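You operate a simulated robot arm through the tools that you are given. There is no shell and no other tool.

Carry out the task below with a simulated two-armed robot. There is one attempt and no reset: what you move stays moved.

TASK
Brush the soot off the flat head and snug both hose clamp screws.
Fine: use the purple brush; it goes back to its rest. What is to be rubbed or washed off counts as gone when no trace of it is left.

The check looks at the end state, three seconds after you hand in, the way a careful person would. Anything else that was tipped, shoved, dropped, spilled or broken makes it a failure.

THE ROBOT
Two 7-joint arms with fingered hands on one trunk that stands fixed in place. Base frame: the origin is at the foot of the trunk, x ahead of it, y to its left, z up; the work surface is at about z = 800. Readings come in mm, rad, newtons and seconds.
The left shoulder is at [55, 125, 1155], the right one opposite. With the tool pointing down near the work surface each hand reaches from about 460 to 860 mm from the base axis, measured 20 degrees to its own side. Payload 3.6 kg a hand.
Tool frame (each hand has its own): the origin (TCP) lies between the finger pads and is the grasp point; the fingertips stand 34 mm ahead of it; z points along the fingers, y is the line along which they close. Largest opening 116 mm; the body of the gripper starts 40 mm behind the TCP. The gripper is a hand of 5 fingers: y runs from the thumb to the fingers, the wrist lies at [-16, -160, -164] in the tool frame, and closing takes about 1.5 s.
Orientation is that of the tool frame in the base frame, as [roll, pitch, yaw] about the fixed x, y, z axes, in that order (R = Rz(yaw) Ry(pitch) Rx(roll)). With the fingers straight down and the wrist toward the robot, the tool's x, y and z point along [0, 1, 0], [1, 0, 0] and [0, 0, -1] of the base frame.

THE INTERFACE
- The arms move only by the tool play_rows. It takes "left_series", "right_series" or both (then of equal length, played together; a hand with none holds still); each is a list that holds one entry, the list of rows, each a list of 6 numbers: the shift along the tool's x, y, z in m, then the turn, a rotation vector about the tool's x, y, z in rad. In form: [[[tx, ty, tz, wx, wy, wz], ...]]. A call has 1 to 20 rows; each row is the pose to reach, as a shift and turn from the pose commanded when the call began, along the tool's axes at that moment. "left_fingers" and "right_fingers" are, for a hand that has rows, the opening in per cent of the stroke, from 0 (shut) to 100 (fully open), set as the call begins (left out, the last holds). Rows are played at 5 a second. More than 50 mm and 0.15 rad between two rows, or a gripper value outside its range, and nothing of the call is played. A pose out of reach is approached as far as the arm can. The call stops where the force on the tool passes 40 N (or 10 N more than at its start, if that is more) or the arm is blocked; 0.2 s more then pass. The fingers move at their own pace (about 153 mm/s each) and stop on an object; they squeeze with about 25 N. The grip force told is the motor's: it shows also when the fingers shut on nothing. Time passes only in rows, and 0.2 s behind the last, so rows that repeat a pose let the fingers close. It gives the time, the measured TCP pose, the force on the tool (base axes), the opening and the grip force at its end, in the units of the frame above (readings bear some noise), with the torque about the TCP (base axes, N m) and any sound that the robot's microphone picked up.
- Cameras (640 x 400 px; columns grow to the right, rows downward): "scene" is now at [142.6, 37.6, 1347.3]; the picture's right is [0.40, -0.92, 0.00], its down [-0.38, -0.17, -0.91] and it looks along [0.83, 0.37, -0.41] (base axes); focal length 231 px, centre (320, 200). "left" rides on the left gripper at [-69, -134, -110] in its tool frame; the picture's right is [-0.77, -0.19, 0.61], its down [0.59, -0.58, 0.57] and it looks along [0.25, 0.79, 0.55] (tool axes); focal length 256 px, centre (320, 200). "right" rides on the right gripper at [69, -134, -110] in its tool frame; the picture's right is [-0.77, 0.19, -0.61], its down [-0.59, -0.58, 0.57] and it looks along [-0.25, 0.80, 0.55] (tool axes); focal length 256 px, centre (320, 200). There is no depth. A picture from a camera that has moved, and an enlarged one, comes with that camera's place and axes in the base frame and with its lens.
- get_image(camera): a new picture of that camera. The clock stands still meanwhile.
- lift_body(by): slides the trunk up (or, below 0, down) by that many mm; the arms and the scene camera ride with it, the base frame stays. It gives what a move gives, with no picture.
- set_grasp(shape, hand): the hand has 5 fingers and takes this shape, open, in about a second: jaw (thumb against the fingers, like two jaws); tri (thumb and two fingers); tip (a fingertip pinch); poke (one finger out to press); point (the index stretched); flat (the hand flat); cup (the hand cupped); fist (a fist). The gripper value then closes the fingers along that shape, each until it touches; the sizes above hold for jaw. It gives what a move gives, with no picture.
- head_to(pan, tilt): turns the head with the scene camera to pan (to the left, within 1.501 rad either way) and tilt (down, from -0.506 to 1.204), counted from straight ahead of the robot. It gives what a move gives.
- zoom(camera, box): a new picture of the part [left, top, right, bottom] of that camera's present view, enlarged. The clock stands still meanwhile.
- hand_in(): hands the job in; it is judged then, once.

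Places have to be worked out from the pictures, the camera data and where the tool is seen. Open the grippers and draw the arms clear of the work before you hand the job in, unless the task says otherwise.

The tools are called after "Call:" as name(argument=value, ...) on one line, values as JSON. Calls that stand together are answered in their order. play_rows: Moves the arms, as the interface text tells. Its arguments: {"type":"object","properties":{"left_series":{"type":"array","items":{"type":"array","items":{"type":"array","items":{"type":"number"}}}},"left_fingers":{"type":"number"},"right_series":{"type":"array","items":{"type":"array","items":{"type":"array","items":{"type":"number"}}}},"right_fingers":{"type":"number"}},"required":[]} The other tools are called the same way: lift_body (by) slides the trunk up or down; set_grasp (shape, hand) gives the hand a shape; head_to (pan, tilt) turns the head that bears the scene camera; get_image (camera) takes a picture; zoom (camera, box) takes an enlarged picture of a part of a camera's view; hand_in () hands the job in.

At the start:

```text
time_s: 0.0
left_tool_pos: [359.6, 491.6, 1163.3]
left_ee_rot: [-3.141, 0.0, 1.571]
left_ft_force: [-0.3, -0.2, -0.4]
left_moment: [0.04, -0.02, 0.02]
left_gripper_width: 115.7
left_finger_force: 0.0
left_shape: jaw
right_tool_pos: [564.8, 43.2, 1260.8]
right_ee_rot: [-3.139, -0.001, 1.573]
right_ft_force: [-0.4, 0.3, -0.2]
right_moment: [-0.03, 0.01, 0.02]
right_gripper_width: 115.6
right_finger_force: 0.2
right_shape: jaw
trunk travel left (down, up): [-350.0, 412.0]
head pan, tilt: [0.414, 0.428]
```

scene: 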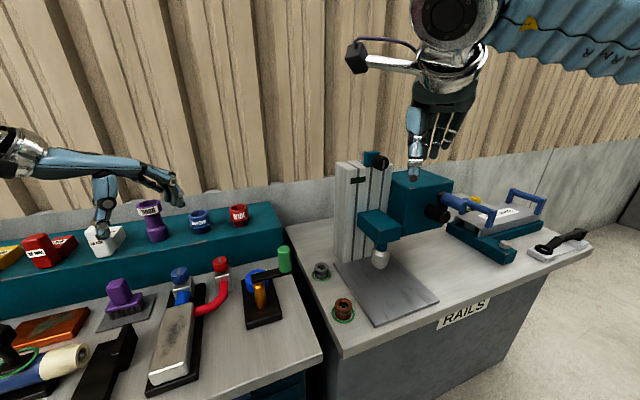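
right: 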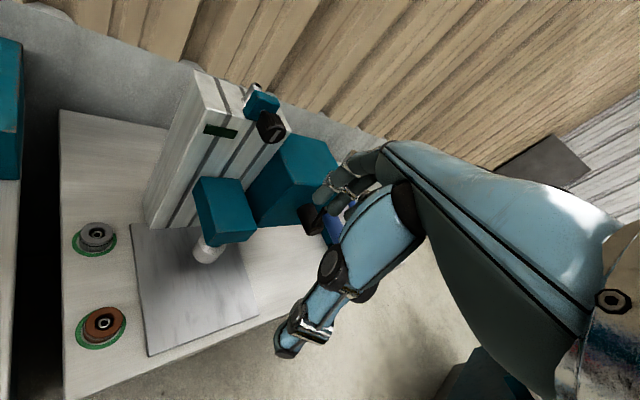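
left: 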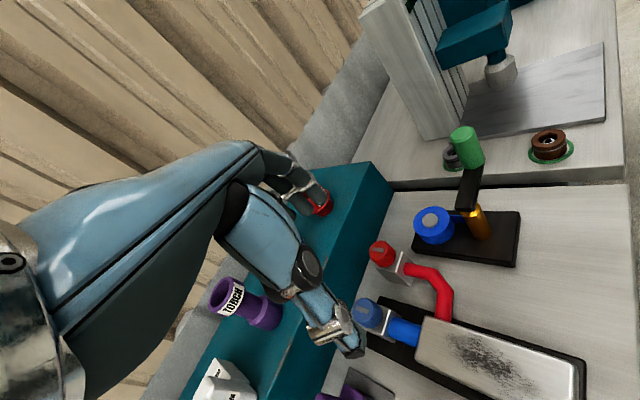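

I'll look at the workbench on the left side more closely first: the metal flat head with soot, the hoses with red and blue clamps, and the purple things.

Call:
head_to(pan=0.75, tilt=0.6)

Call:
get_image(camera="scene")

Call:
zoom(camera="left", box=[300, 200, 620, 400])

```text
time_s: 0.8
left_tool_pos: [359.8, 491.9, 1162.0]
left_ee_rot: [3.141, 0.0, 1.571]
left_ft_force: [-1.1, 1.0, 0.5]
left_moment: [-0.01, -0.01, 0.0]
left_gripper_width: 115.8
left_finger_force: 0.0
left_shape: jaw
right_tool_pos: [565.0, 44.2, 1262.8]
right_ee_rot: [-3.141, 0.001, 1.573]
right_ft_force: [0.3, 0.0, -0.8]
right_moment: [0.04, 0.02, 0.0]
right_gripper_width: 116.0
right_finger_force: 0.1
right_shape: jaw
trunk travel left (down, up): [-350.0, 412.0]
head pan, tilt: [0.75, 0.6]
```

```text
taken
camera scene: at [122.8, 60.7, 1331.7], right [0.68, -0.73, 0.0], down [-0.41, -0.39, -0.82], along [0.6, 0.56, -0.57], focal length 231 px, centre (320, 200)
```

scene: 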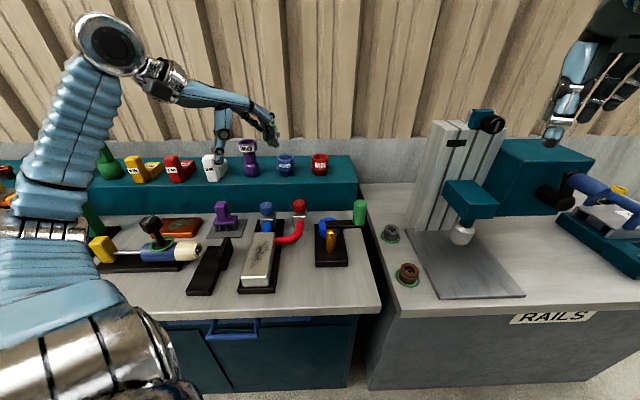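

```text
2.00 times, centred on (460, 300) of left
camera zoom: at [225.5, 423.7, 1273.4], right [-0.19, -0.77, -0.61], down [-0.58, 0.59, -0.57], along [0.79, 0.25, -0.55], focal length 512 px, centre (40, 0)
```

zoom: 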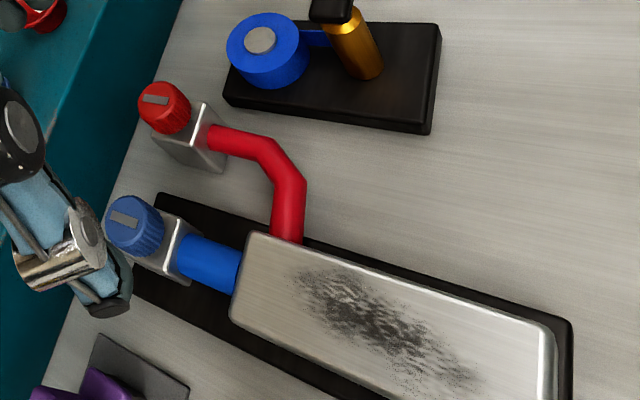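

The soot is on top of the silver flat block, and two fluted knobs (red, blue) sit on the hose clamps. I'll zoom in on everything on this bench to identify the brush, its rest and the screw marks.

Call:
zoom(camera="scene", box=[190, 180, 390, 305])

Call:
zoom(camera="scene", box=[60, 130, 260, 305])

Call:
zoom(camera="scene", box=[220, 120, 380, 220])

Call:
zoom(camera="left", box=[180, 250, 420, 400])

```text
3.20 times, centred on (290, 242) of scene
camera zoom: at [122.8, 60.7, 1331.7], right [0.68, -0.73, 0.0], down [-0.41, -0.39, -0.82], along [0.6, 0.56, -0.57], focal length 739 px, centre (416, 64)
```

zoom: 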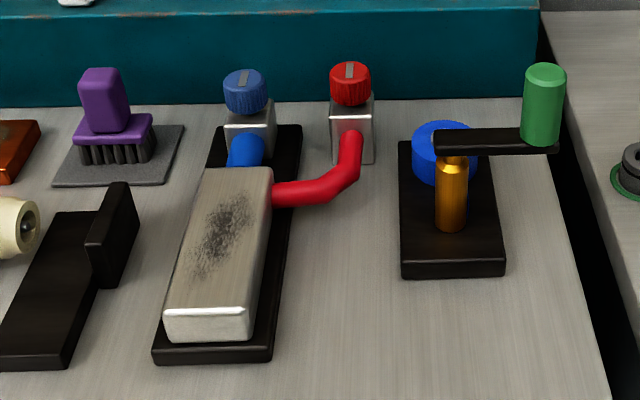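

```text
2.29 times, centred on (160, 218) of scene
camera zoom: at [122.8, 60.7, 1331.7], right [0.68, -0.73, 0.0], down [-0.41, -0.39, -0.82], along [0.6, 0.56, -0.57], focal length 528 px, centre (686, 160)
```

zoom: 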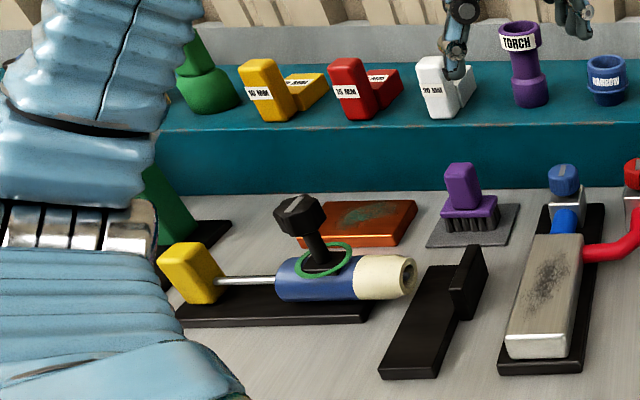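

```text
4.00 times, centred on (300, 170) of scene
camera zoom: at [122.8, 60.7, 1331.7], right [0.68, -0.73, 0.0], down [-0.41, -0.39, -0.82], along [0.6, 0.56, -0.57], focal length 924 px, centre (400, 320)
```

zoom: 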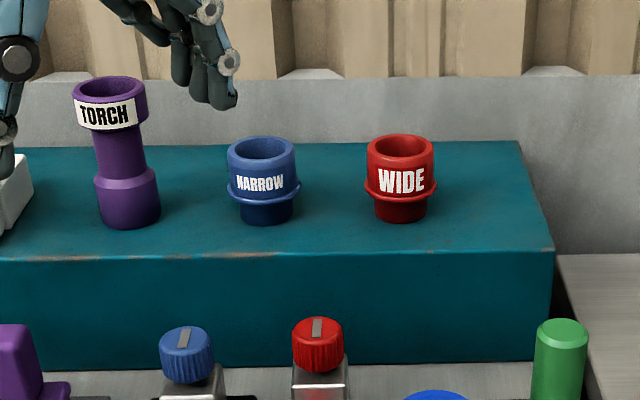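

```text
2.67 times, centred on (300, 325) of left
camera zoom: at [225.5, 423.7, 1273.4], right [-0.19, -0.77, -0.61], down [-0.58, 0.59, -0.57], along [0.79, 0.25, -0.55], focal length 683 px, centre (373, -133)
```

zoom: 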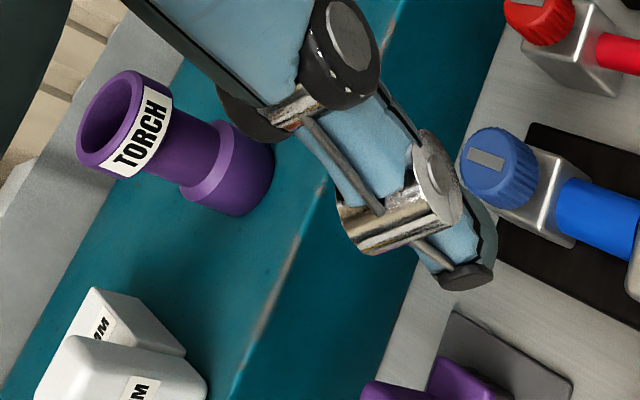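

The bench is turned about 45° to the base axes: the brush sits at about [340, 697], the knobs at about [480–520, 520–560] with z near 900, and the shelf front is behind them. I'll yaw the left hand 45° so its wrist faces the robot along the bench, and lower it a little for a second view.

Call:
play_rows(left_series=[[[0, 0, 0.01, 0, 0, -0.131], [0, 0, 0.02, 0, 0, -0.262], [0, 0, 0.03, 0, 0, -0.393], [0, 0, 0.04, 0, 0, -0.524], [0, 0, 0.05, 0, 0, -0.655], [0, 0, 0.06, 0, 0, -0.785], [0, 0, 0.06, 0, 0, -0.785]]])

Call:
get_image(camera="left")

Call:
get_image(camera="scene")

```text
time_s: 2.4
left_tool_pos: [359.9, 492.0, 1102.4]
left_ee_rot: [-3.14, -0.002, 2.356]
left_ft_force: [-0.1, -1.2, -0.4]
left_moment: [0.01, -0.02, -0.03]
left_gripper_width: 115.9
left_finger_force: 0.1
left_shape: jaw
right_tool_pos: [564.0, 44.4, 1260.1]
right_ee_rot: [3.141, -0.001, 1.573]
right_ft_force: [0.0, 0.8, -0.5]
right_moment: [0.01, 0.0, 0.0]
right_gripper_width: 116.2
right_finger_force: 0.0
right_shape: jaw
trunk travel left (down, up): [-350.0, 412.0]
head pan, tilt: [0.75, 0.6]
```

```text
taken
camera left: at [313.9, 349.2, 1214.1], right [0.41, -0.67, -0.61], down [-0.82, 0.01, -0.57], along [0.39, 0.74, -0.55], focal length 256 px, centre (320, 200)
```

left: 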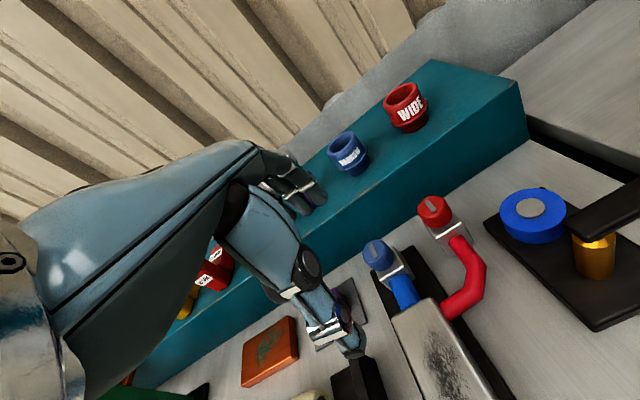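

```text
taken
camera scene: at [122.6, 60.7, 1331.7], right [0.68, -0.73, 0.0], down [-0.41, -0.39, -0.82], along [0.6, 0.56, -0.57], focal length 231 px, centre (320, 200)
```

scene: 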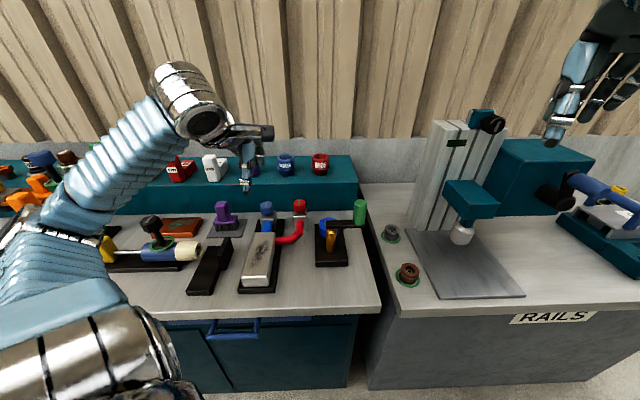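

The hand blocks the view of the brush, but the knobs are clear. I'll zoom in on the knobs and the flat head.

Call:
zoom(camera="left", box=[340, 180, 500, 280])

Call:
zoom(camera="scene", box=[190, 190, 350, 290])

```text
4.00 times, centred on (420, 230) of left
camera zoom: at [313.9, 349.2, 1214.1], right [0.41, -0.67, -0.61], down [-0.82, 0.01, -0.57], along [0.39, 0.74, -0.55], focal length 1024 px, centre (-80, 80)
```

zoom: 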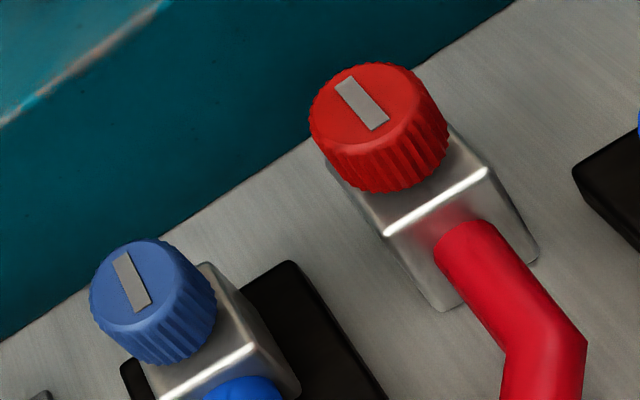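

```text
4.00 times, centred on (270, 240) of scene
camera zoom: at [122.6, 60.7, 1331.7], right [0.68, -0.73, 0.0], down [-0.41, -0.39, -0.82], along [0.6, 0.56, -0.57], focal length 924 px, centre (520, 40)
```

zoom: 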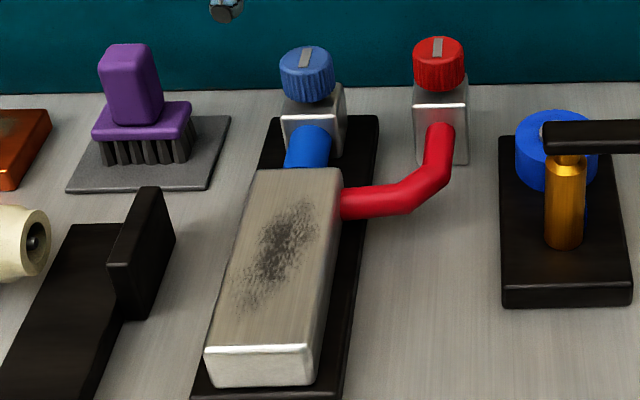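

Red knob top is at roughly [513, 513, 912] and blue at roughly [432, 576, 918], each about 40 mm wide. I'll shift the hand to the left (tool +x) to uncover the brush for the left camera.

Call:
play_rows(left_series=[[[0.04, 0, 0, 0, 0, 0], [0.08, 0, 0, 0, 0, 0], [0.12, 0, 0, 0, 0, 0], [0.16, 0, 0, 0, 0, 0], [0.19, 0, 0, 0, 0, 0], [0.19, 0, 0, 0, 0, 0]]])

Call:
get_image(camera="left")

Call:
zoom(camera="left", box=[340, 200, 580, 350])

```text
time_s: 3.8
left_tool_pos: [225.0, 626.0, 1103.3]
left_ee_rot: [-3.141, 0.002, 2.357]
left_ft_force: [-0.1, 0.4, -0.5]
left_moment: [-0.02, 0.0, 0.03]
left_gripper_width: 116.1
left_finger_force: 0.1
left_shape: jaw
right_tool_pos: [565.2, 41.9, 1261.7]
right_ee_rot: [-3.141, 0.002, 1.569]
right_ft_force: [0.3, -0.2, 0.7]
right_moment: [-0.01, -0.02, 0.01]
right_gripper_width: 115.8
right_finger_force: 0.0
right_shape: jaw
trunk travel left (down, up): [-350.0, 412.0]
head pan, tilt: [0.75, 0.6]
```

```text
taken
camera left: at [179.1, 483.0, 1214.1], right [0.41, -0.68, -0.61], down [-0.82, 0.01, -0.57], along [0.39, 0.74, -0.55], focal length 256 px, centre (320, 200)
```

left: 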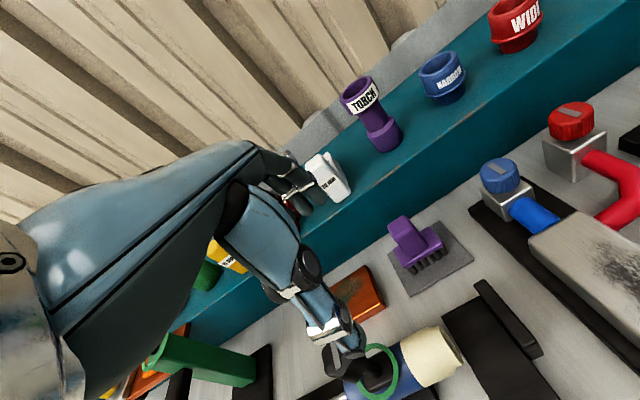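

```text
2.67 times, centred on (460, 275) of left
camera zoom: at [179.1, 483.0, 1214.1], right [0.41, -0.68, -0.61], down [-0.82, 0.01, -0.57], along [0.39, 0.74, -0.55], focal length 683 px, centre (-53, 0)
```

zoom: 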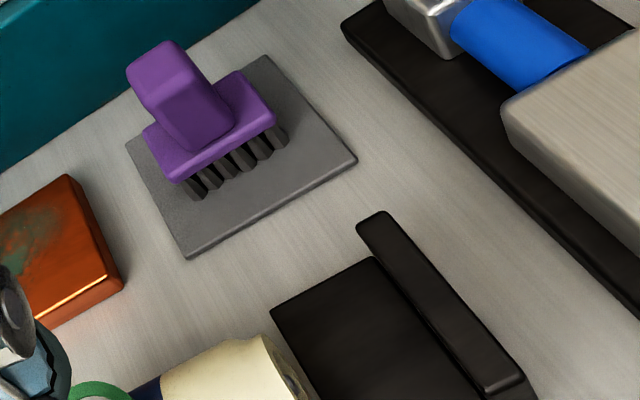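

Triangulated the brush handle: top centre about [342, 681, 921], about 25 mm thick in the closing direction, its base at about z 865. I'll move above it to z ≈ 1000 and check.

Call:
play_rows(left_series=[[[-0.011, 0.03, 0.02, 0, 0, 0], [-0.022, 0.06, 0.04, 0, 0, 0], [-0.033, 0.09, 0.06, 0, 0, 0], [-0.0438, 0.1216, 0.08, 0, 0, 0], [-0.0438, 0.1216, 0.08, 0, 0, 0]]])

Call:
get_image(camera="left")

Call:
get_image(camera="scene")

Call:
zoom(camera="scene", box=[160, 130, 320, 230])

```text
time_s: 5.0
left_tool_pos: [343.2, 679.8, 1022.6]
left_ee_rot: [-3.141, -0.001, 2.356]
left_ft_force: [-0.5, -0.6, -0.1]
left_moment: [0.02, -0.02, -0.01]
left_gripper_width: 116.0
left_finger_force: 0.2
left_shape: jaw
right_tool_pos: [563.6, 43.3, 1262.6]
right_ee_rot: [3.14, -0.001, 1.572]
right_ft_force: [-0.2, -0.7, -0.1]
right_moment: [0.0, -0.02, 0.03]
right_gripper_width: 116.1
right_finger_force: 0.0
right_shape: jaw
trunk travel left (down, up): [-350.0, 412.0]
head pan, tilt: [0.75, 0.6]
```

```text
taken
camera left: at [296.9, 536.9, 1133.1], right [0.41, -0.68, -0.61], down [-0.82, 0.01, -0.57], along [0.39, 0.74, -0.55], focal length 256 px, centre (320, 200)
```

left: 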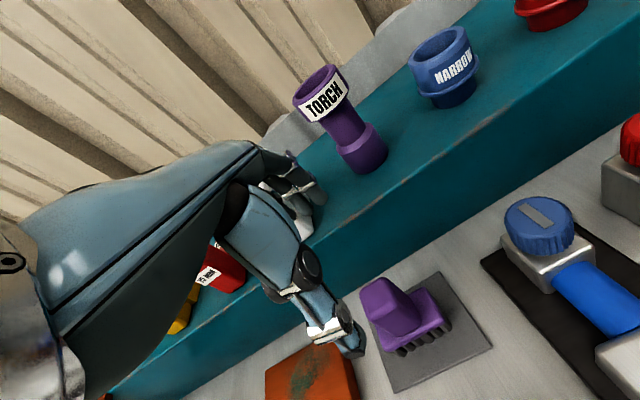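

```text
taken
camera scene: at [122.2, 60.4, 1331.8], right [0.68, -0.73, 0.0], down [-0.41, -0.39, -0.83], along [0.6, 0.56, -0.57], focal length 231 px, centre (320, 200)
```

scene: 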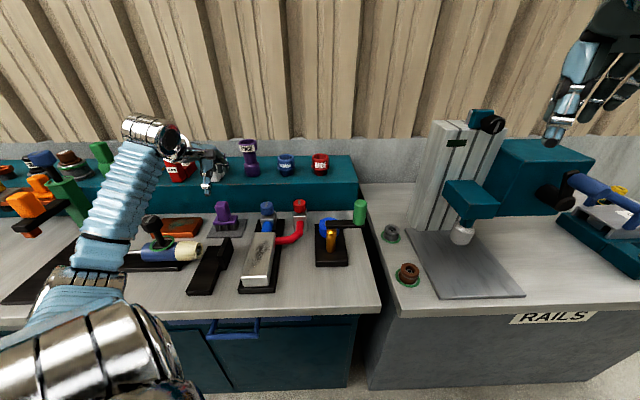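

```text
4.00 times, centred on (240, 180) of scene
camera zoom: at [122.2, 60.4, 1331.8], right [0.68, -0.73, 0.0], down [-0.41, -0.39, -0.83], along [0.6, 0.56, -0.57], focal length 924 px, centre (640, 280)
```

zoom: 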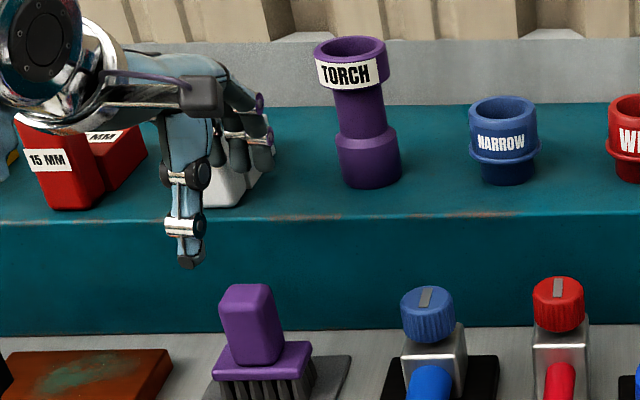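

The hand is lined up over the handle in both views, with clearance to the shelf. I'll lower in two steps toward z ≈ 906, checking after the first.

Call:
play_rows(left_series=[[[0, 0, 0.025, 0, 0, 0], [0, 0, 0.05, 0, 0, 0], [0, 0, 0.075, 0, 0, 0], [0, 0, 0.075, 0, 0, 0]]])

Call:
get_image(camera="left")

Call:
zoom(camera="scene", box=[160, 150, 320, 250])

```text
time_s: 6.0
left_tool_pos: [340.2, 679.8, 951.9]
left_ee_rot: [3.132, -0.002, 2.356]
left_ft_force: [-9.5, -9.4, 15.9]
left_moment: [0.89, -0.6, 0.24]
left_gripper_width: 114.0
left_finger_force: 0.1
left_shape: jaw
right_tool_pos: [562.9, 38.5, 1264.1]
right_ee_rot: [3.14, -0.004, 1.573]
right_ft_force: [0.3, 0.3, 0.5]
right_moment: [0.01, 0.01, -0.01]
right_gripper_width: 115.9
right_finger_force: 0.1
right_shape: jaw
trunk travel left (down, up): [-350.0, 412.0]
head pan, tilt: [0.75, 0.6]
```

```text
taken
camera left: at [294.7, 535.6, 1061.8], right [0.41, -0.67, -0.61], down [-0.82, 0.01, -0.57], along [0.39, 0.74, -0.55], focal length 256 px, centre (320, 200)
```

left: 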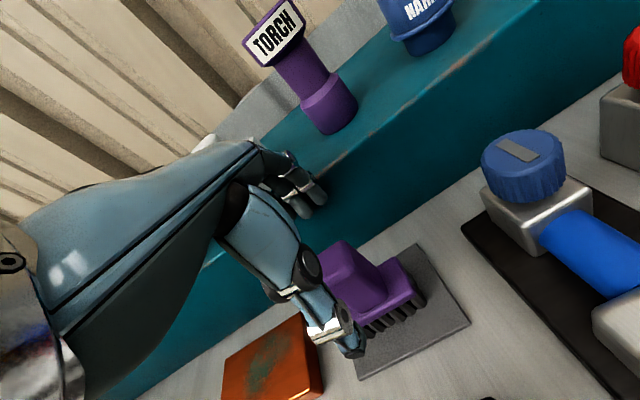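

```text
4.00 times, centred on (240, 200) of scene
camera zoom: at [119.6, 57.3, 1332.3], right [0.68, -0.73, 0.0], down [-0.41, -0.38, -0.83], along [0.6, 0.57, -0.56], focal length 924 px, centre (640, 200)
```

zoom: 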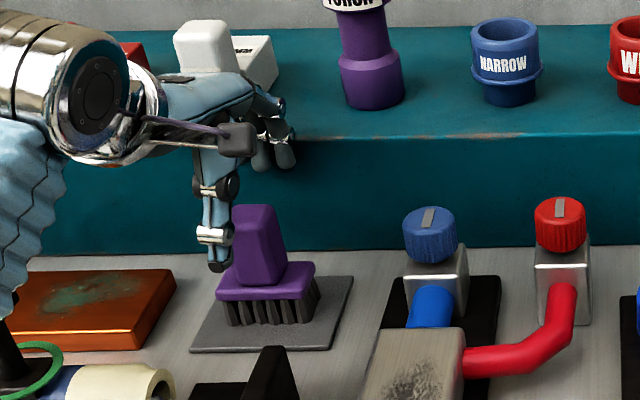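

The force reading (−d and up, about 21 N) shows the open fingers touched the shelf's front edge. I'll back up and narrow the opening to about 60 mm before going down again.

Call:
play_rows(left_series=[[[0, 0, -0.03, 0, 0, 0], [0, 0, -0.06, 0, 0, 0], [0, 0, -0.06, 0, 0, 0], [0, 0, -0.06, 0, 0, 0]]], left_fingers=50)

Call:
get_image(camera="left")

Call:
zoom(camera="scene", box=[160, 130, 320, 230])

```text
time_s: 7.0
left_tool_pos: [345.6, 682.1, 1006.5]
left_ee_rot: [-3.141, -0.001, 2.357]
left_ft_force: [0.6, -0.2, 0.8]
left_moment: [-0.02, 0.0, 0.0]
left_gripper_width: 58.5
left_finger_force: 0.0
left_shape: jaw
right_tool_pos: [562.9, 41.4, 1261.1]
right_ee_rot: [-3.139, 0.0, 1.572]
right_ft_force: [-0.4, 0.3, -0.2]
right_moment: [-0.01, 0.01, 0.0]
right_gripper_width: 115.8
right_finger_force: 0.3
right_shape: jaw
trunk travel left (down, up): [-350.0, 412.0]
head pan, tilt: [0.75, 0.6]
```

```text
taken
camera left: at [297.9, 538.4, 1117.3], right [0.41, -0.68, -0.61], down [-0.82, 0.01, -0.57], along [0.39, 0.74, -0.55], focal length 256 px, centre (320, 200)
```

left: 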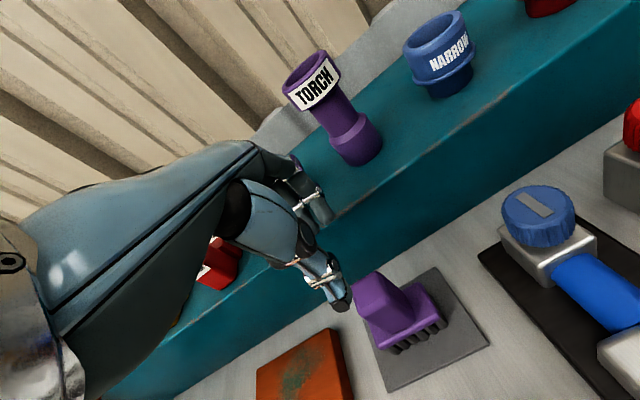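

```text
4.00 times, centred on (240, 180) of scene
camera zoom: at [122.7, 60.4, 1331.7], right [0.68, -0.73, 0.0], down [-0.41, -0.39, -0.82], along [0.6, 0.56, -0.57], focal length 924 px, centre (640, 280)
```

zoom: 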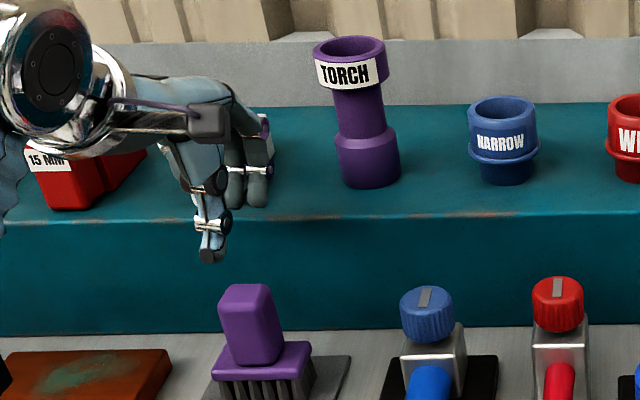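

The opening is now 58 mm and the fingers no longer reach as far back. I'll descend gently to about z 940, with a slight shift back toward the robot.

Call:
play_rows(left_series=[[[0, -0.005, 0.02, 0, 0, 0], [0, -0.005, 0.04, 0, 0, 0], [0, -0.005, 0.055, 0, 0, 0], [0, -0.005, 0.065, 0, 0, 0], [0, -0.005, 0.065, 0, 0, 0]]])

Call:
get_image(camera="left")

Call:
zoom(camera="scene", box=[160, 150, 320, 250])

```text
time_s: 8.2
left_tool_pos: [337.7, 677.6, 941.3]
left_ee_rot: [3.141, 0.0, 2.358]
left_ft_force: [0.0, 0.4, 0.9]
left_moment: [-0.02, -0.02, 0.01]
left_gripper_width: 58.5
left_finger_force: 0.1
left_shape: jaw
right_tool_pos: [564.8, 42.8, 1261.0]
right_ee_rot: [-3.138, -0.001, 1.573]
right_ft_force: [0.4, -0.1, 0.6]
right_moment: [0.01, -0.02, 0.0]
right_gripper_width: 115.8
right_finger_force: 0.1
right_shape: jaw
trunk travel left (down, up): [-350.0, 412.0]
head pan, tilt: [0.75, 0.6]
```

```text
taken
camera left: at [292.5, 534.8, 1052.2], right [0.41, -0.68, -0.61], down [-0.82, 0.01, -0.56], along [0.39, 0.74, -0.55], focal length 256 px, centre (320, 200)
```

left: 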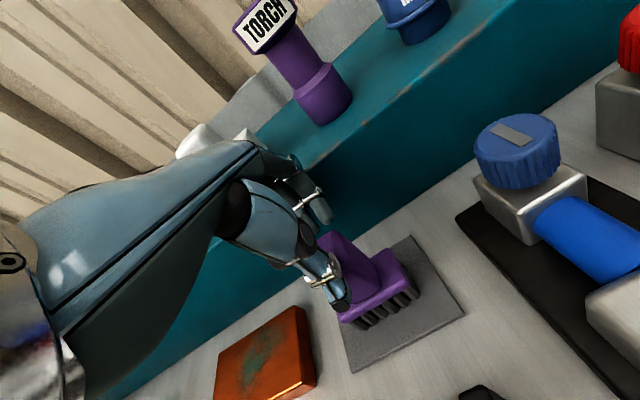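

```text
4.00 times, centred on (240, 200) of scene
camera zoom: at [122.8, 60.8, 1331.7], right [0.68, -0.73, 0.0], down [-0.41, -0.39, -0.82], along [0.6, 0.56, -0.57], focal length 924 px, centre (640, 200)
```

zoom: 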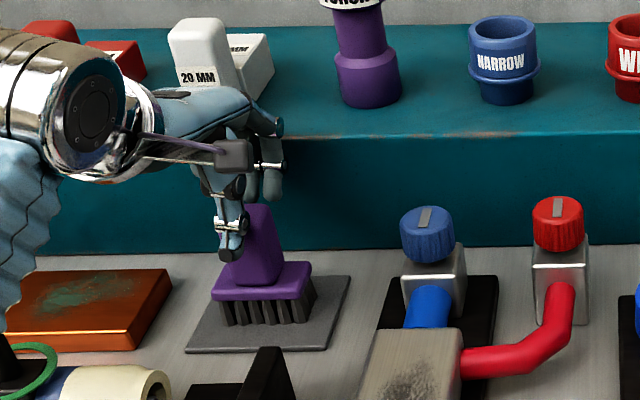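

Force is near zero and both pads straddle the handle in r. I'll continue down to z ≈ 906 and then close on the handle.

Call:
play_rows(left_series=[[[-0.001, 0.002, 0.015, 0, 0, 0], [-0.002, 0.004, 0.025, 0, 0, 0], [-0.002, 0.004, 0.034, 0, 0, 0], [-0.002, 0.004, 0.034, 0, 0, 0]]])

Call:
get_image(camera="left")

Call:
zoom(camera="scene", box=[180, 170, 300, 245])

```text
time_s: 9.2
left_tool_pos: [343.2, 678.3, 909.1]
left_ee_rot: [-3.141, 0.001, 2.356]
left_ft_force: [-0.1, -0.1, -0.6]
left_moment: [0.01, -0.02, -0.03]
left_gripper_width: 58.3
left_finger_force: 0.1
left_shape: jaw
right_tool_pos: [565.6, 43.3, 1260.6]
right_ee_rot: [-3.14, 0.001, 1.573]
right_ft_force: [-0.4, 0.1, -0.4]
right_moment: [-0.01, 0.0, 0.0]
right_gripper_width: 115.8
right_finger_force: 0.1
right_shape: jaw
trunk travel left (down, up): [-350.0, 412.0]
head pan, tilt: [0.75, 0.6]
```

```text
taken
camera left: at [296.6, 535.7, 1020.1], right [0.41, -0.68, -0.61], down [-0.82, 0.01, -0.57], along [0.39, 0.74, -0.55], focal length 256 px, centre (320, 200)
```

left: 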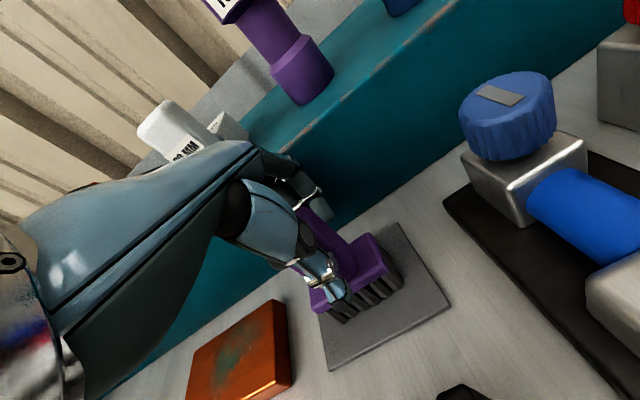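

```text
5.33 times, centred on (240, 208) of scene
camera zoom: at [122.7, 60.6, 1331.7], right [0.68, -0.73, 0.0], down [-0.41, -0.39, -0.82], along [0.6, 0.56, -0.57], focal length 1232 px, centre (747, 160)
```

zoom: 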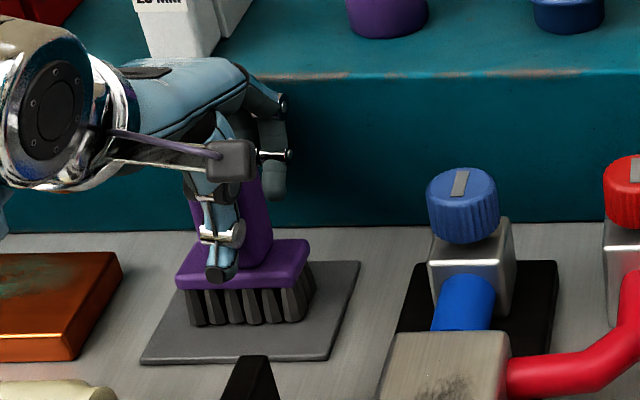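

The thumb is in front of the handle and the fingers behind, clear of the purple base. I'll close the fingers.

Call:
play_rows(left_series=[[[0, 0, 0, 0, 0, 0], [0, 0, 0, 0, 0, 0], [0, 0, 0, 0, 0, 0], [0, 0, 0, 0, 0, 0], [0, 0, 0, 0, 0, 0], [0, 0, 0, 0, 0, 0], [0, 0, 0, 0, 0, 0], [0, 0, 0, 0, 0, 0]]], left_fingers=0)

Call:
get_image(camera="left")

Call:
zoom(camera="scene", box=[180, 170, 300, 245])

```text
time_s: 11.0
left_tool_pos: [343.8, 679.5, 909.8]
left_ee_rot: [3.141, -0.001, 2.356]
left_ft_force: [-0.2, -0.6, 0.3]
left_moment: [-0.02, 0.01, -0.01]
left_gripper_width: 30.5
left_finger_force: 25.2
left_shape: jaw
right_tool_pos: [564.7, 43.2, 1261.0]
right_ee_rot: [-3.139, 0.0, 1.574]
right_ft_force: [0.1, 0.4, -0.9]
right_moment: [0.01, 0.0, 0.0]
right_gripper_width: 116.1
right_finger_force: 0.1
right_shape: jaw
trunk travel left (down, up): [-350.0, 412.0]
head pan, tilt: [0.75, 0.6]
```

```text
taken
camera left: at [296.7, 535.9, 1020.1], right [0.41, -0.68, -0.61], down [-0.82, 0.01, -0.56], along [0.39, 0.74, -0.55], focal length 256 px, centre (320, 200)
```

left: 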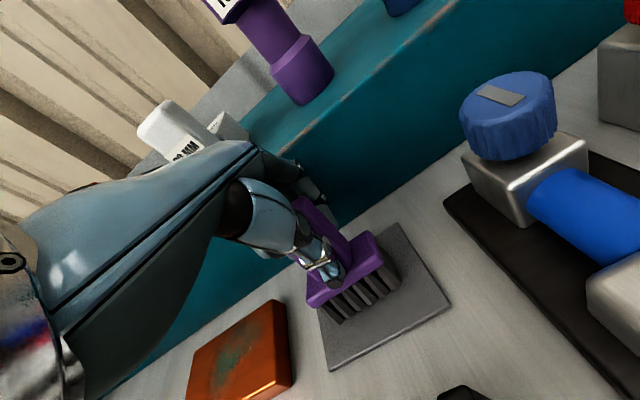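

```text
5.33 times, centred on (240, 208) of scene
camera zoom: at [122.9, 61.0, 1331.6], right [0.68, -0.73, 0.0], down [-0.41, -0.39, -0.82], along [0.6, 0.56, -0.57], focal length 1232 px, centre (747, 160)
```

zoom: 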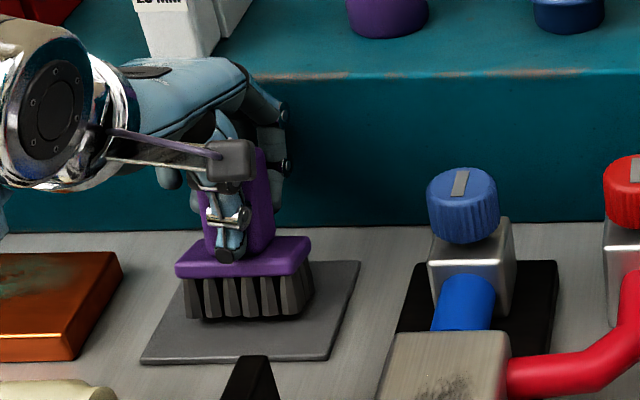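

Gripped: 30.5 mm wide with 25 N. I'll lift the brush 130 mm, then carry it over the sooted block (soot at about d 535–630 along the bench depth, r −128…−84 across it; centre about [334, 488]).

Call:
play_rows(left_series=[[[0, 0, -0.01, 0, 0, 0], [0, 0, -0.03, 0, 0, 0], [0, 0, -0.07, 0, 0, 0], [0, 0, -0.11, 0, 0, 0], [0, 0, -0.14, 0, 0, 0], [-0.01, -0.035, -0.14, 0, 0, 0], [-0.03, -0.07, -0.14, 0, 0, 0], [-0.065, -0.1, -0.14, 0, 0, 0], [-0.1, -0.125, -0.14, 0, 0, 0], [-0.131, -0.138, -0.14, 0, 0, 0], [-0.131, -0.138, -0.14, 0, 0, 0]]])

Call:
get_image(camera="left")

Call:
zoom(camera="scene", box=[180, 150, 340, 300])

```text
time_s: 13.4
left_tool_pos: [339.2, 488.8, 1049.4]
left_ee_rot: [3.141, 0.0, 2.359]
left_ft_force: [0.7, 0.5, -1.5]
left_moment: [-0.03, 0.01, 0.0]
left_gripper_width: 30.3
left_finger_force: 25.8
left_shape: jaw
right_tool_pos: [563.4, 42.7, 1261.5]
right_ee_rot: [-3.141, 0.0, 1.572]
right_ft_force: [-0.3, 0.0, 0.2]
right_moment: [-0.02, 0.0, 0.03]
right_gripper_width: 115.9
right_finger_force: 0.1
right_shape: jaw
trunk travel left (down, up): [-350.0, 412.0]
head pan, tilt: [0.75, 0.6]
```

```text
taken
camera left: at [292.3, 345.3, 1159.9], right [0.41, -0.68, -0.61], down [-0.82, 0.01, -0.57], along [0.39, 0.74, -0.55], focal length 256 px, centre (320, 200)
```

left: 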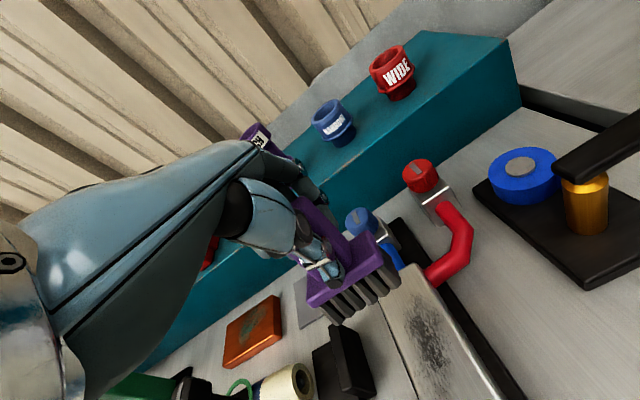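

```text
2.67 times, centred on (260, 225) of scene
camera zoom: at [122.5, 61.0, 1331.7], right [0.68, -0.73, 0.0], down [-0.41, -0.39, -0.82], along [0.6, 0.56, -0.57], focal length 616 px, centre (480, 133)
```

zoom: 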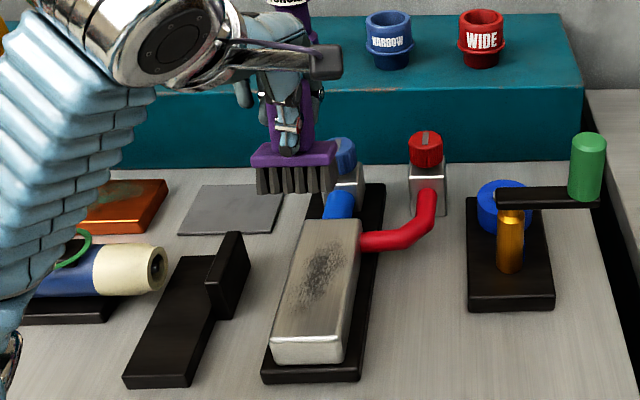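

The brush is held straight, and it sits about 9 mm left of the tool centre. I'll correct that and lower to just above the block, then look.

Call:
play_rows(left_series=[[[-0.009, 0, 0.02, 0, 0, 0], [-0.009, 0, 0.045, 0, 0, 0], [-0.009, 0, 0.07, 0, 0, 0], [-0.009, 0, 0.08, 0, 0, 0], [-0.009, 0, 0.08, 0, 0, 0]]])

Call:
get_image(camera="left")

Call:
zoom(camera="scene", box=[190, 180, 350, 290])

```text
time_s: 14.6
left_tool_pos: [345.0, 481.4, 966.5]
left_ee_rot: [3.141, 0.0, 2.357]
left_ft_force: [-0.6, -0.2, -1.5]
left_moment: [0.0, 0.01, 0.01]
left_gripper_width: 30.0
left_finger_force: 25.1
left_shape: jaw
right_tool_pos: [564.8, 43.4, 1261.1]
right_ee_rot: [-3.141, -0.002, 1.573]
right_ft_force: [-0.3, 0.2, -0.5]
right_moment: [-0.07, -0.02, 0.01]
right_gripper_width: 115.9
right_finger_force: 0.1
right_shape: jaw
trunk travel left (down, up): [-350.0, 412.0]
head pan, tilt: [0.75, 0.6]
```

```text
taken
camera left: at [298.5, 339.1, 1078.3], right [0.41, -0.68, -0.61], down [-0.82, 0.01, -0.57], along [0.39, 0.74, -0.55], focal length 256 px, centre (320, 200)
```

left: 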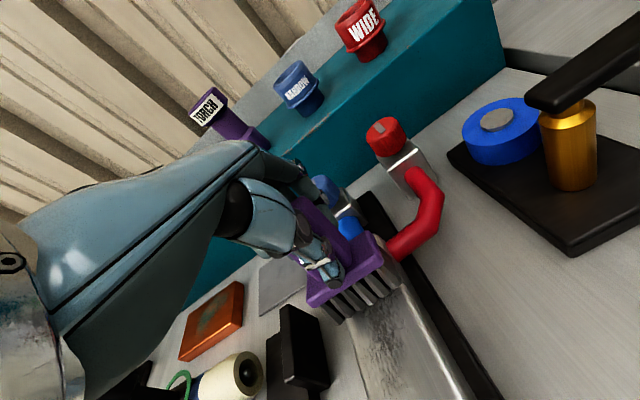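

```text
3.64 times, centred on (270, 235) of scene
camera zoom: at [122.8, 60.6, 1331.7], right [0.68, -0.73, 0.0], down [-0.41, -0.39, -0.82], along [0.6, 0.56, -0.57], focal length 840 px, centre (502, 73)
```

zoom: 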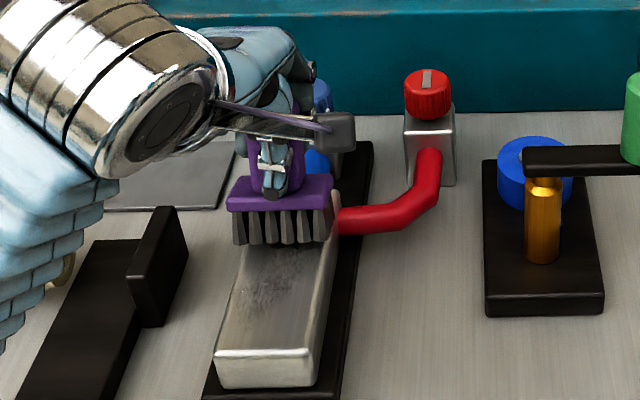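

The brush looks centred across the block, with the bristles a few tens of mm above its top. I'll lower slowly in small steps to feel contact.

Call:
play_rows(left_series=[[[0, 0, 0.004, 0, 0, 0], [0, 0, 0.008, 0, 0, 0], [0, 0, 0.01, 0, 0, 0], [0, 0, 0.01, 0, 0, 0]]])

Call:
zoom(camera="scene", box=[230, 210, 310, 270])

Call:
zoom(camera="left", box=[280, 240, 500, 400])

```text
time_s: 15.6
left_tool_pos: [344.7, 481.8, 959.1]
left_ee_rot: [3.14, 0.001, 2.356]
left_ft_force: [0.6, 0.1, 3.7]
left_moment: [0.02, -0.07, -0.03]
left_gripper_width: 30.2
left_finger_force: 24.8
left_shape: jaw
right_tool_pos: [563.0, 41.7, 1260.4]
right_ee_rot: [-3.142, -0.002, 1.572]
right_ft_force: [0.9, -0.2, 1.1]
right_moment: [-0.04, 0.05, -0.01]
right_gripper_width: 116.1
right_finger_force: 0.0
right_shape: jaw
trunk travel left (down, up): [-350.0, 412.0]
head pan, tilt: [0.75, 0.6]
```

```text
6.67 times, centred on (270, 240) of scene
camera zoom: at [122.5, 60.1, 1331.7], right [0.68, -0.73, 0.0], down [-0.41, -0.39, -0.82], along [0.6, 0.56, -0.57], focal length 1540 px, centre (653, -67)
```

zoom: 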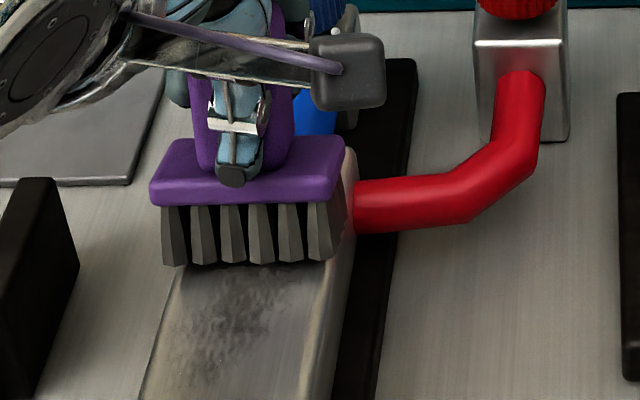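

```text
2.50 times, centred on (390, 320) of left
camera zoom: at [297.6, 339.0, 1069.3], right [0.41, -0.68, -0.61], down [-0.82, 0.01, -0.57], along [0.39, 0.74, -0.55], focal length 640 px, centre (145, -100)
```

zoom: 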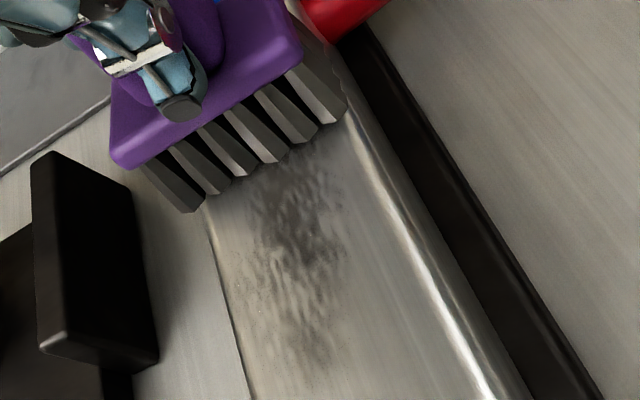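

Contact at about z 959 with roughly 5 N; the bristles span the full width of the block. I'll stroke back and forth along the block over the soot with light pressure.

Call:
play_rows(left_series=[[[0, -0.02, 0.002, 0, 0, 0], [0, -0.04, 0.002, 0, 0, 0], [0, -0.06, 0.002, 0, 0, 0], [0, -0.075, 0.002, 0, 0, 0], [0, -0.055, 0.002, 0, 0, 0], [0, -0.035, 0.002, 0, 0, 0], [0, -0.015, 0.002, 0, 0, 0], [0, 0.005, 0.002, 0, 0, 0], [0, 0.025, 0.002, 0, 0, 0], [0, 0.005, 0.002, 0, 0, 0], [0, -0.015, 0.002, 0, 0, 0], [0, -0.035, 0.002, 0, 0, 0], [0, -0.055, 0.002, 0, 0, 0], [0, -0.075, 0.002, 0, 0, 0]]])

Call:
zoom(camera="scene", box=[210, 210, 320, 300])

Call:
zoom(camera="left", box=[280, 200, 500, 400])

```text
time_s: 18.6
left_tool_pos: [333.6, 472.7, 958.4]
left_ee_rot: [-3.14, -0.001, 2.358]
left_ft_force: [-0.7, -1.3, 0.0]
left_moment: [-0.03, -0.03, 0.03]
left_gripper_width: 29.9
left_finger_force: 25.0
left_shape: jaw
left hand out of reach, approached as far as the arm can: row 1, 2, 3, 4, 5, 6, 12, 13, 14
right_tool_pos: [564.0, 42.8, 1261.5]
right_ee_rot: [-3.141, -0.001, 1.574]
right_ft_force: [0.7, 0.3, 0.1]
right_moment: [-0.01, 0.0, -0.02]
right_gripper_width: 115.9
right_finger_force: 0.1
right_shape: jaw
trunk travel left (down, up): [-350.0, 412.0]
head pan, tilt: [0.75, 0.6]
```

```text
4.44 times, centred on (265, 255) of scene
camera zoom: at [122.5, 60.4, 1331.7], right [0.68, -0.73, 0.0], down [-0.41, -0.39, -0.82], along [0.6, 0.56, -0.57], focal length 1026 px, centre (564, -44)
```

zoom: 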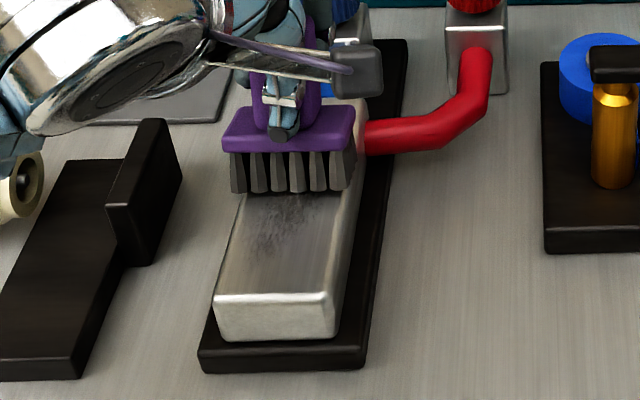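

```text
2.00 times, centred on (390, 300) of left
camera zoom: at [287.7, 329.1, 1069.2], right [0.41, -0.68, -0.61], down [-0.83, 0.01, -0.56], along [0.39, 0.74, -0.56], focal length 512 px, centre (180, 0)
```

zoom: 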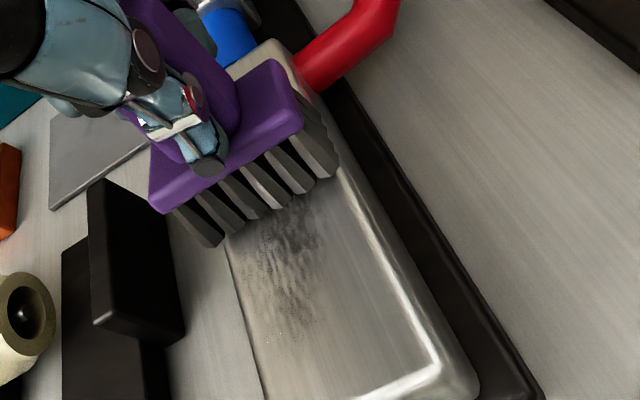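

The soot is thinning where brushed, but the arm can't fold closer than this. Raising the trunk gives the arm room, so I'll lift it 300 mm (the hand rises straight up with it) and then come back down.

Call:
lift_body(by=300)

Call:
get_image(camera="scene")

Call:
get_image(camera="left")

```text
time_s: 21.6
left_tool_pos: [335.2, 473.8, 1259.8]
left_ee_rot: [3.14, 0.0, 2.358]
left_ft_force: [-0.6, -0.2, -0.6]
left_moment: [0.02, -0.02, -0.03]
left_gripper_width: 29.5
left_finger_force: 25.3
left_shape: jaw
right_tool_pos: [564.0, 43.6, 1562.6]
right_ee_rot: [-3.138, 0.001, 1.572]
right_ft_force: [0.3, 0.6, -0.1]
right_moment: [0.01, 0.01, 0.01]
right_gripper_width: 115.7
right_finger_force: 0.1
right_shape: jaw
trunk travel left (down, up): [-650.0, 112.0]
head pan, tilt: [0.75, 0.6]
```

```text
taken
camera scene: at [77.5, 60.7, 1633.6], right [0.68, -0.73, 0.0], down [-0.41, -0.39, -0.82], along [0.6, 0.56, -0.57], focal length 231 px, centre (320, 200)
```

scene: 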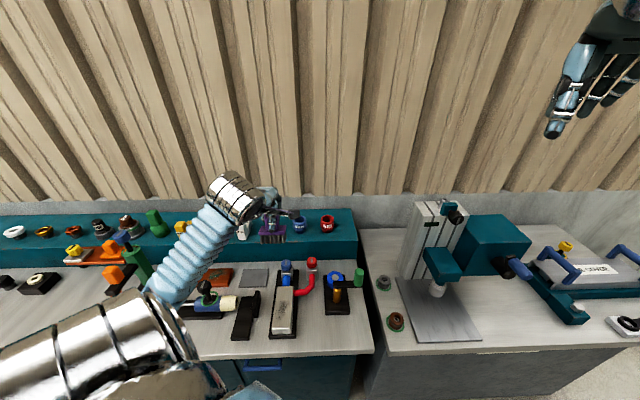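

```text
taken
camera left: at [288.9, 329.6, 1370.0], right [0.41, -0.68, -0.61], down [-0.83, 0.01, -0.56], along [0.39, 0.74, -0.55], focal length 256 px, centre (320, 200)
```

left: 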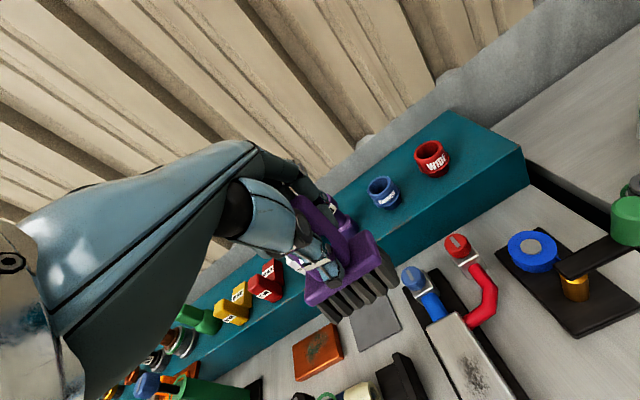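

Now I'll tilt the head down to look more steeply, and make a small downward move to learn which commanded pose the arm works from.

Call:
head_to(pan=0.85, tilt=0.9)

Call:
play_rows(left_series=[[[0, 0, 0.02, 0, 0, 0], [0, 0, 0.02, 0, 0, 0]]])

Call:
get_image(camera="scene")

```text
time_s: 22.4
left_tool_pos: [335.4, 472.4, 1259.3]
left_ee_rot: [3.141, 0.0, 2.357]
left_ft_force: [-0.7, -0.6, -1.6]
left_moment: [0.01, -0.01, -0.01]
left_gripper_width: 29.9
left_finger_force: 25.0
left_shape: jaw
right_tool_pos: [563.7, 42.4, 1561.5]
right_ee_rot: [-3.141, 0.0, 1.573]
right_ft_force: [-0.7, 0.5, -0.5]
right_moment: [0.0, 0.01, 0.06]
right_gripper_width: 116.0
right_finger_force: 0.1
right_shape: jaw
trunk travel left (down, up): [-650.0, 112.0]
head pan, tilt: [0.85, 0.901]
```

```text
time_s: 23.0
left_tool_pos: [334.7, 473.3, 1238.5]
left_ee_rot: [3.141, 0.0, 2.356]
left_ft_force: [-0.4, 0.6, -1.8]
left_moment: [-0.02, -0.02, 0.04]
left_gripper_width: 30.0
left_finger_force: 25.2
left_shape: jaw
right_tool_pos: [564.5, 42.4, 1560.2]
right_ee_rot: [-3.14, -0.003, 1.573]
right_ft_force: [-0.8, 0.2, 0.2]
right_moment: [-0.03, -0.01, 0.0]
right_gripper_width: 115.7
right_finger_force: 0.1
right_shape: jaw
trunk travel left (down, up): [-650.0, 112.0]
head pan, tilt: [0.85, 0.901]
```

```text
taken
camera scene: at [62.8, 57.2, 1608.9], right [0.75, -0.66, 0.0], down [-0.52, -0.59, -0.62], along [0.41, 0.47, -0.78], focal length 231 px, centre (320, 200)
```

scene: 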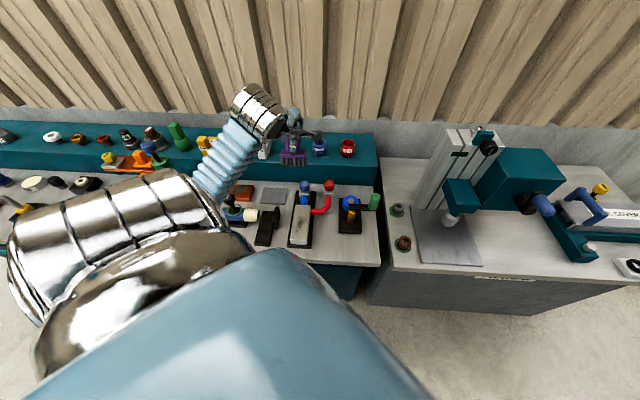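

Commands start from the actual pose, good. I'll lower to just above contact (z ≈ 966) over the block.

Call:
play_rows(left_series=[[[0, 0, 0.045, 0, 0, 0], [0, 0, 0.09, 0, 0, 0], [0, 0, 0.135, 0, 0, 0], [0, 0, 0.18, 0, 0, 0], [0, 0, 0.225, 0, 0, 0], [0, 0, 0.255, 0, 0, 0], [0, 0, 0.272, 0, 0, 0], [0, 0, 0.272, 0, 0, 0]]])

Call:
get_image(camera="left")

Call:
zoom(camera="scene", box=[240, 160, 360, 260])

```text
time_s: 24.8
left_tool_pos: [334.7, 472.3, 966.2]
left_ee_rot: [3.141, -0.002, 2.356]
left_ft_force: [0.6, 0.2, -2.4]
left_moment: [0.01, 0.02, 0.02]
left_gripper_width: 29.7
left_finger_force: 24.7
left_shape: jaw
right_tool_pos: [564.2, 43.0, 1561.7]
right_ee_rot: [3.141, 0.001, 1.572]
right_ft_force: [0.7, 0.4, -0.3]
right_moment: [0.01, -0.06, -0.04]
right_gripper_width: 115.9
right_finger_force: 0.1
right_shape: jaw
trunk travel left (down, up): [-650.0, 112.0]
head pan, tilt: [0.85, 0.901]
```

```text
taken
camera left: at [287.8, 329.8, 1076.5], right [0.41, -0.68, -0.61], down [-0.82, 0.01, -0.57], along [0.39, 0.74, -0.55], focal length 256 px, centre (320, 200)
```

left: 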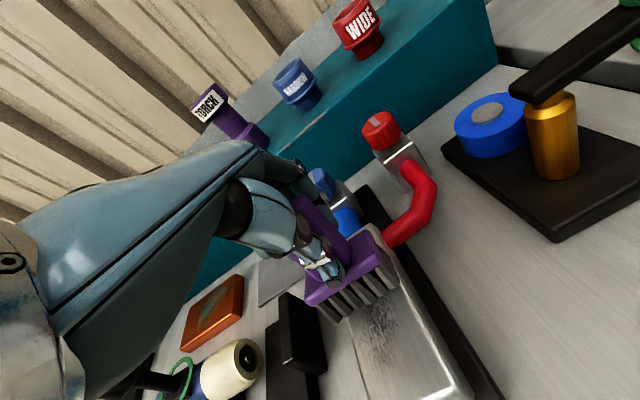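

```text
4.00 times, centred on (300, 210) of scene
camera zoom: at [62.5, 57.0, 1608.9], right [0.75, -0.66, 0.0], down [-0.52, -0.59, -0.62], along [0.41, 0.47, -0.78], focal length 924 px, centre (400, 160)
```

zoom: 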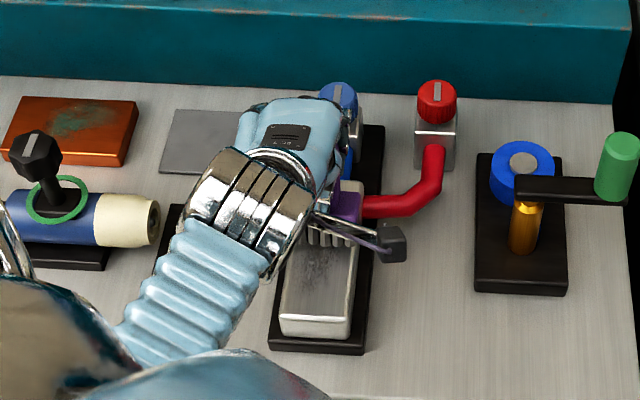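

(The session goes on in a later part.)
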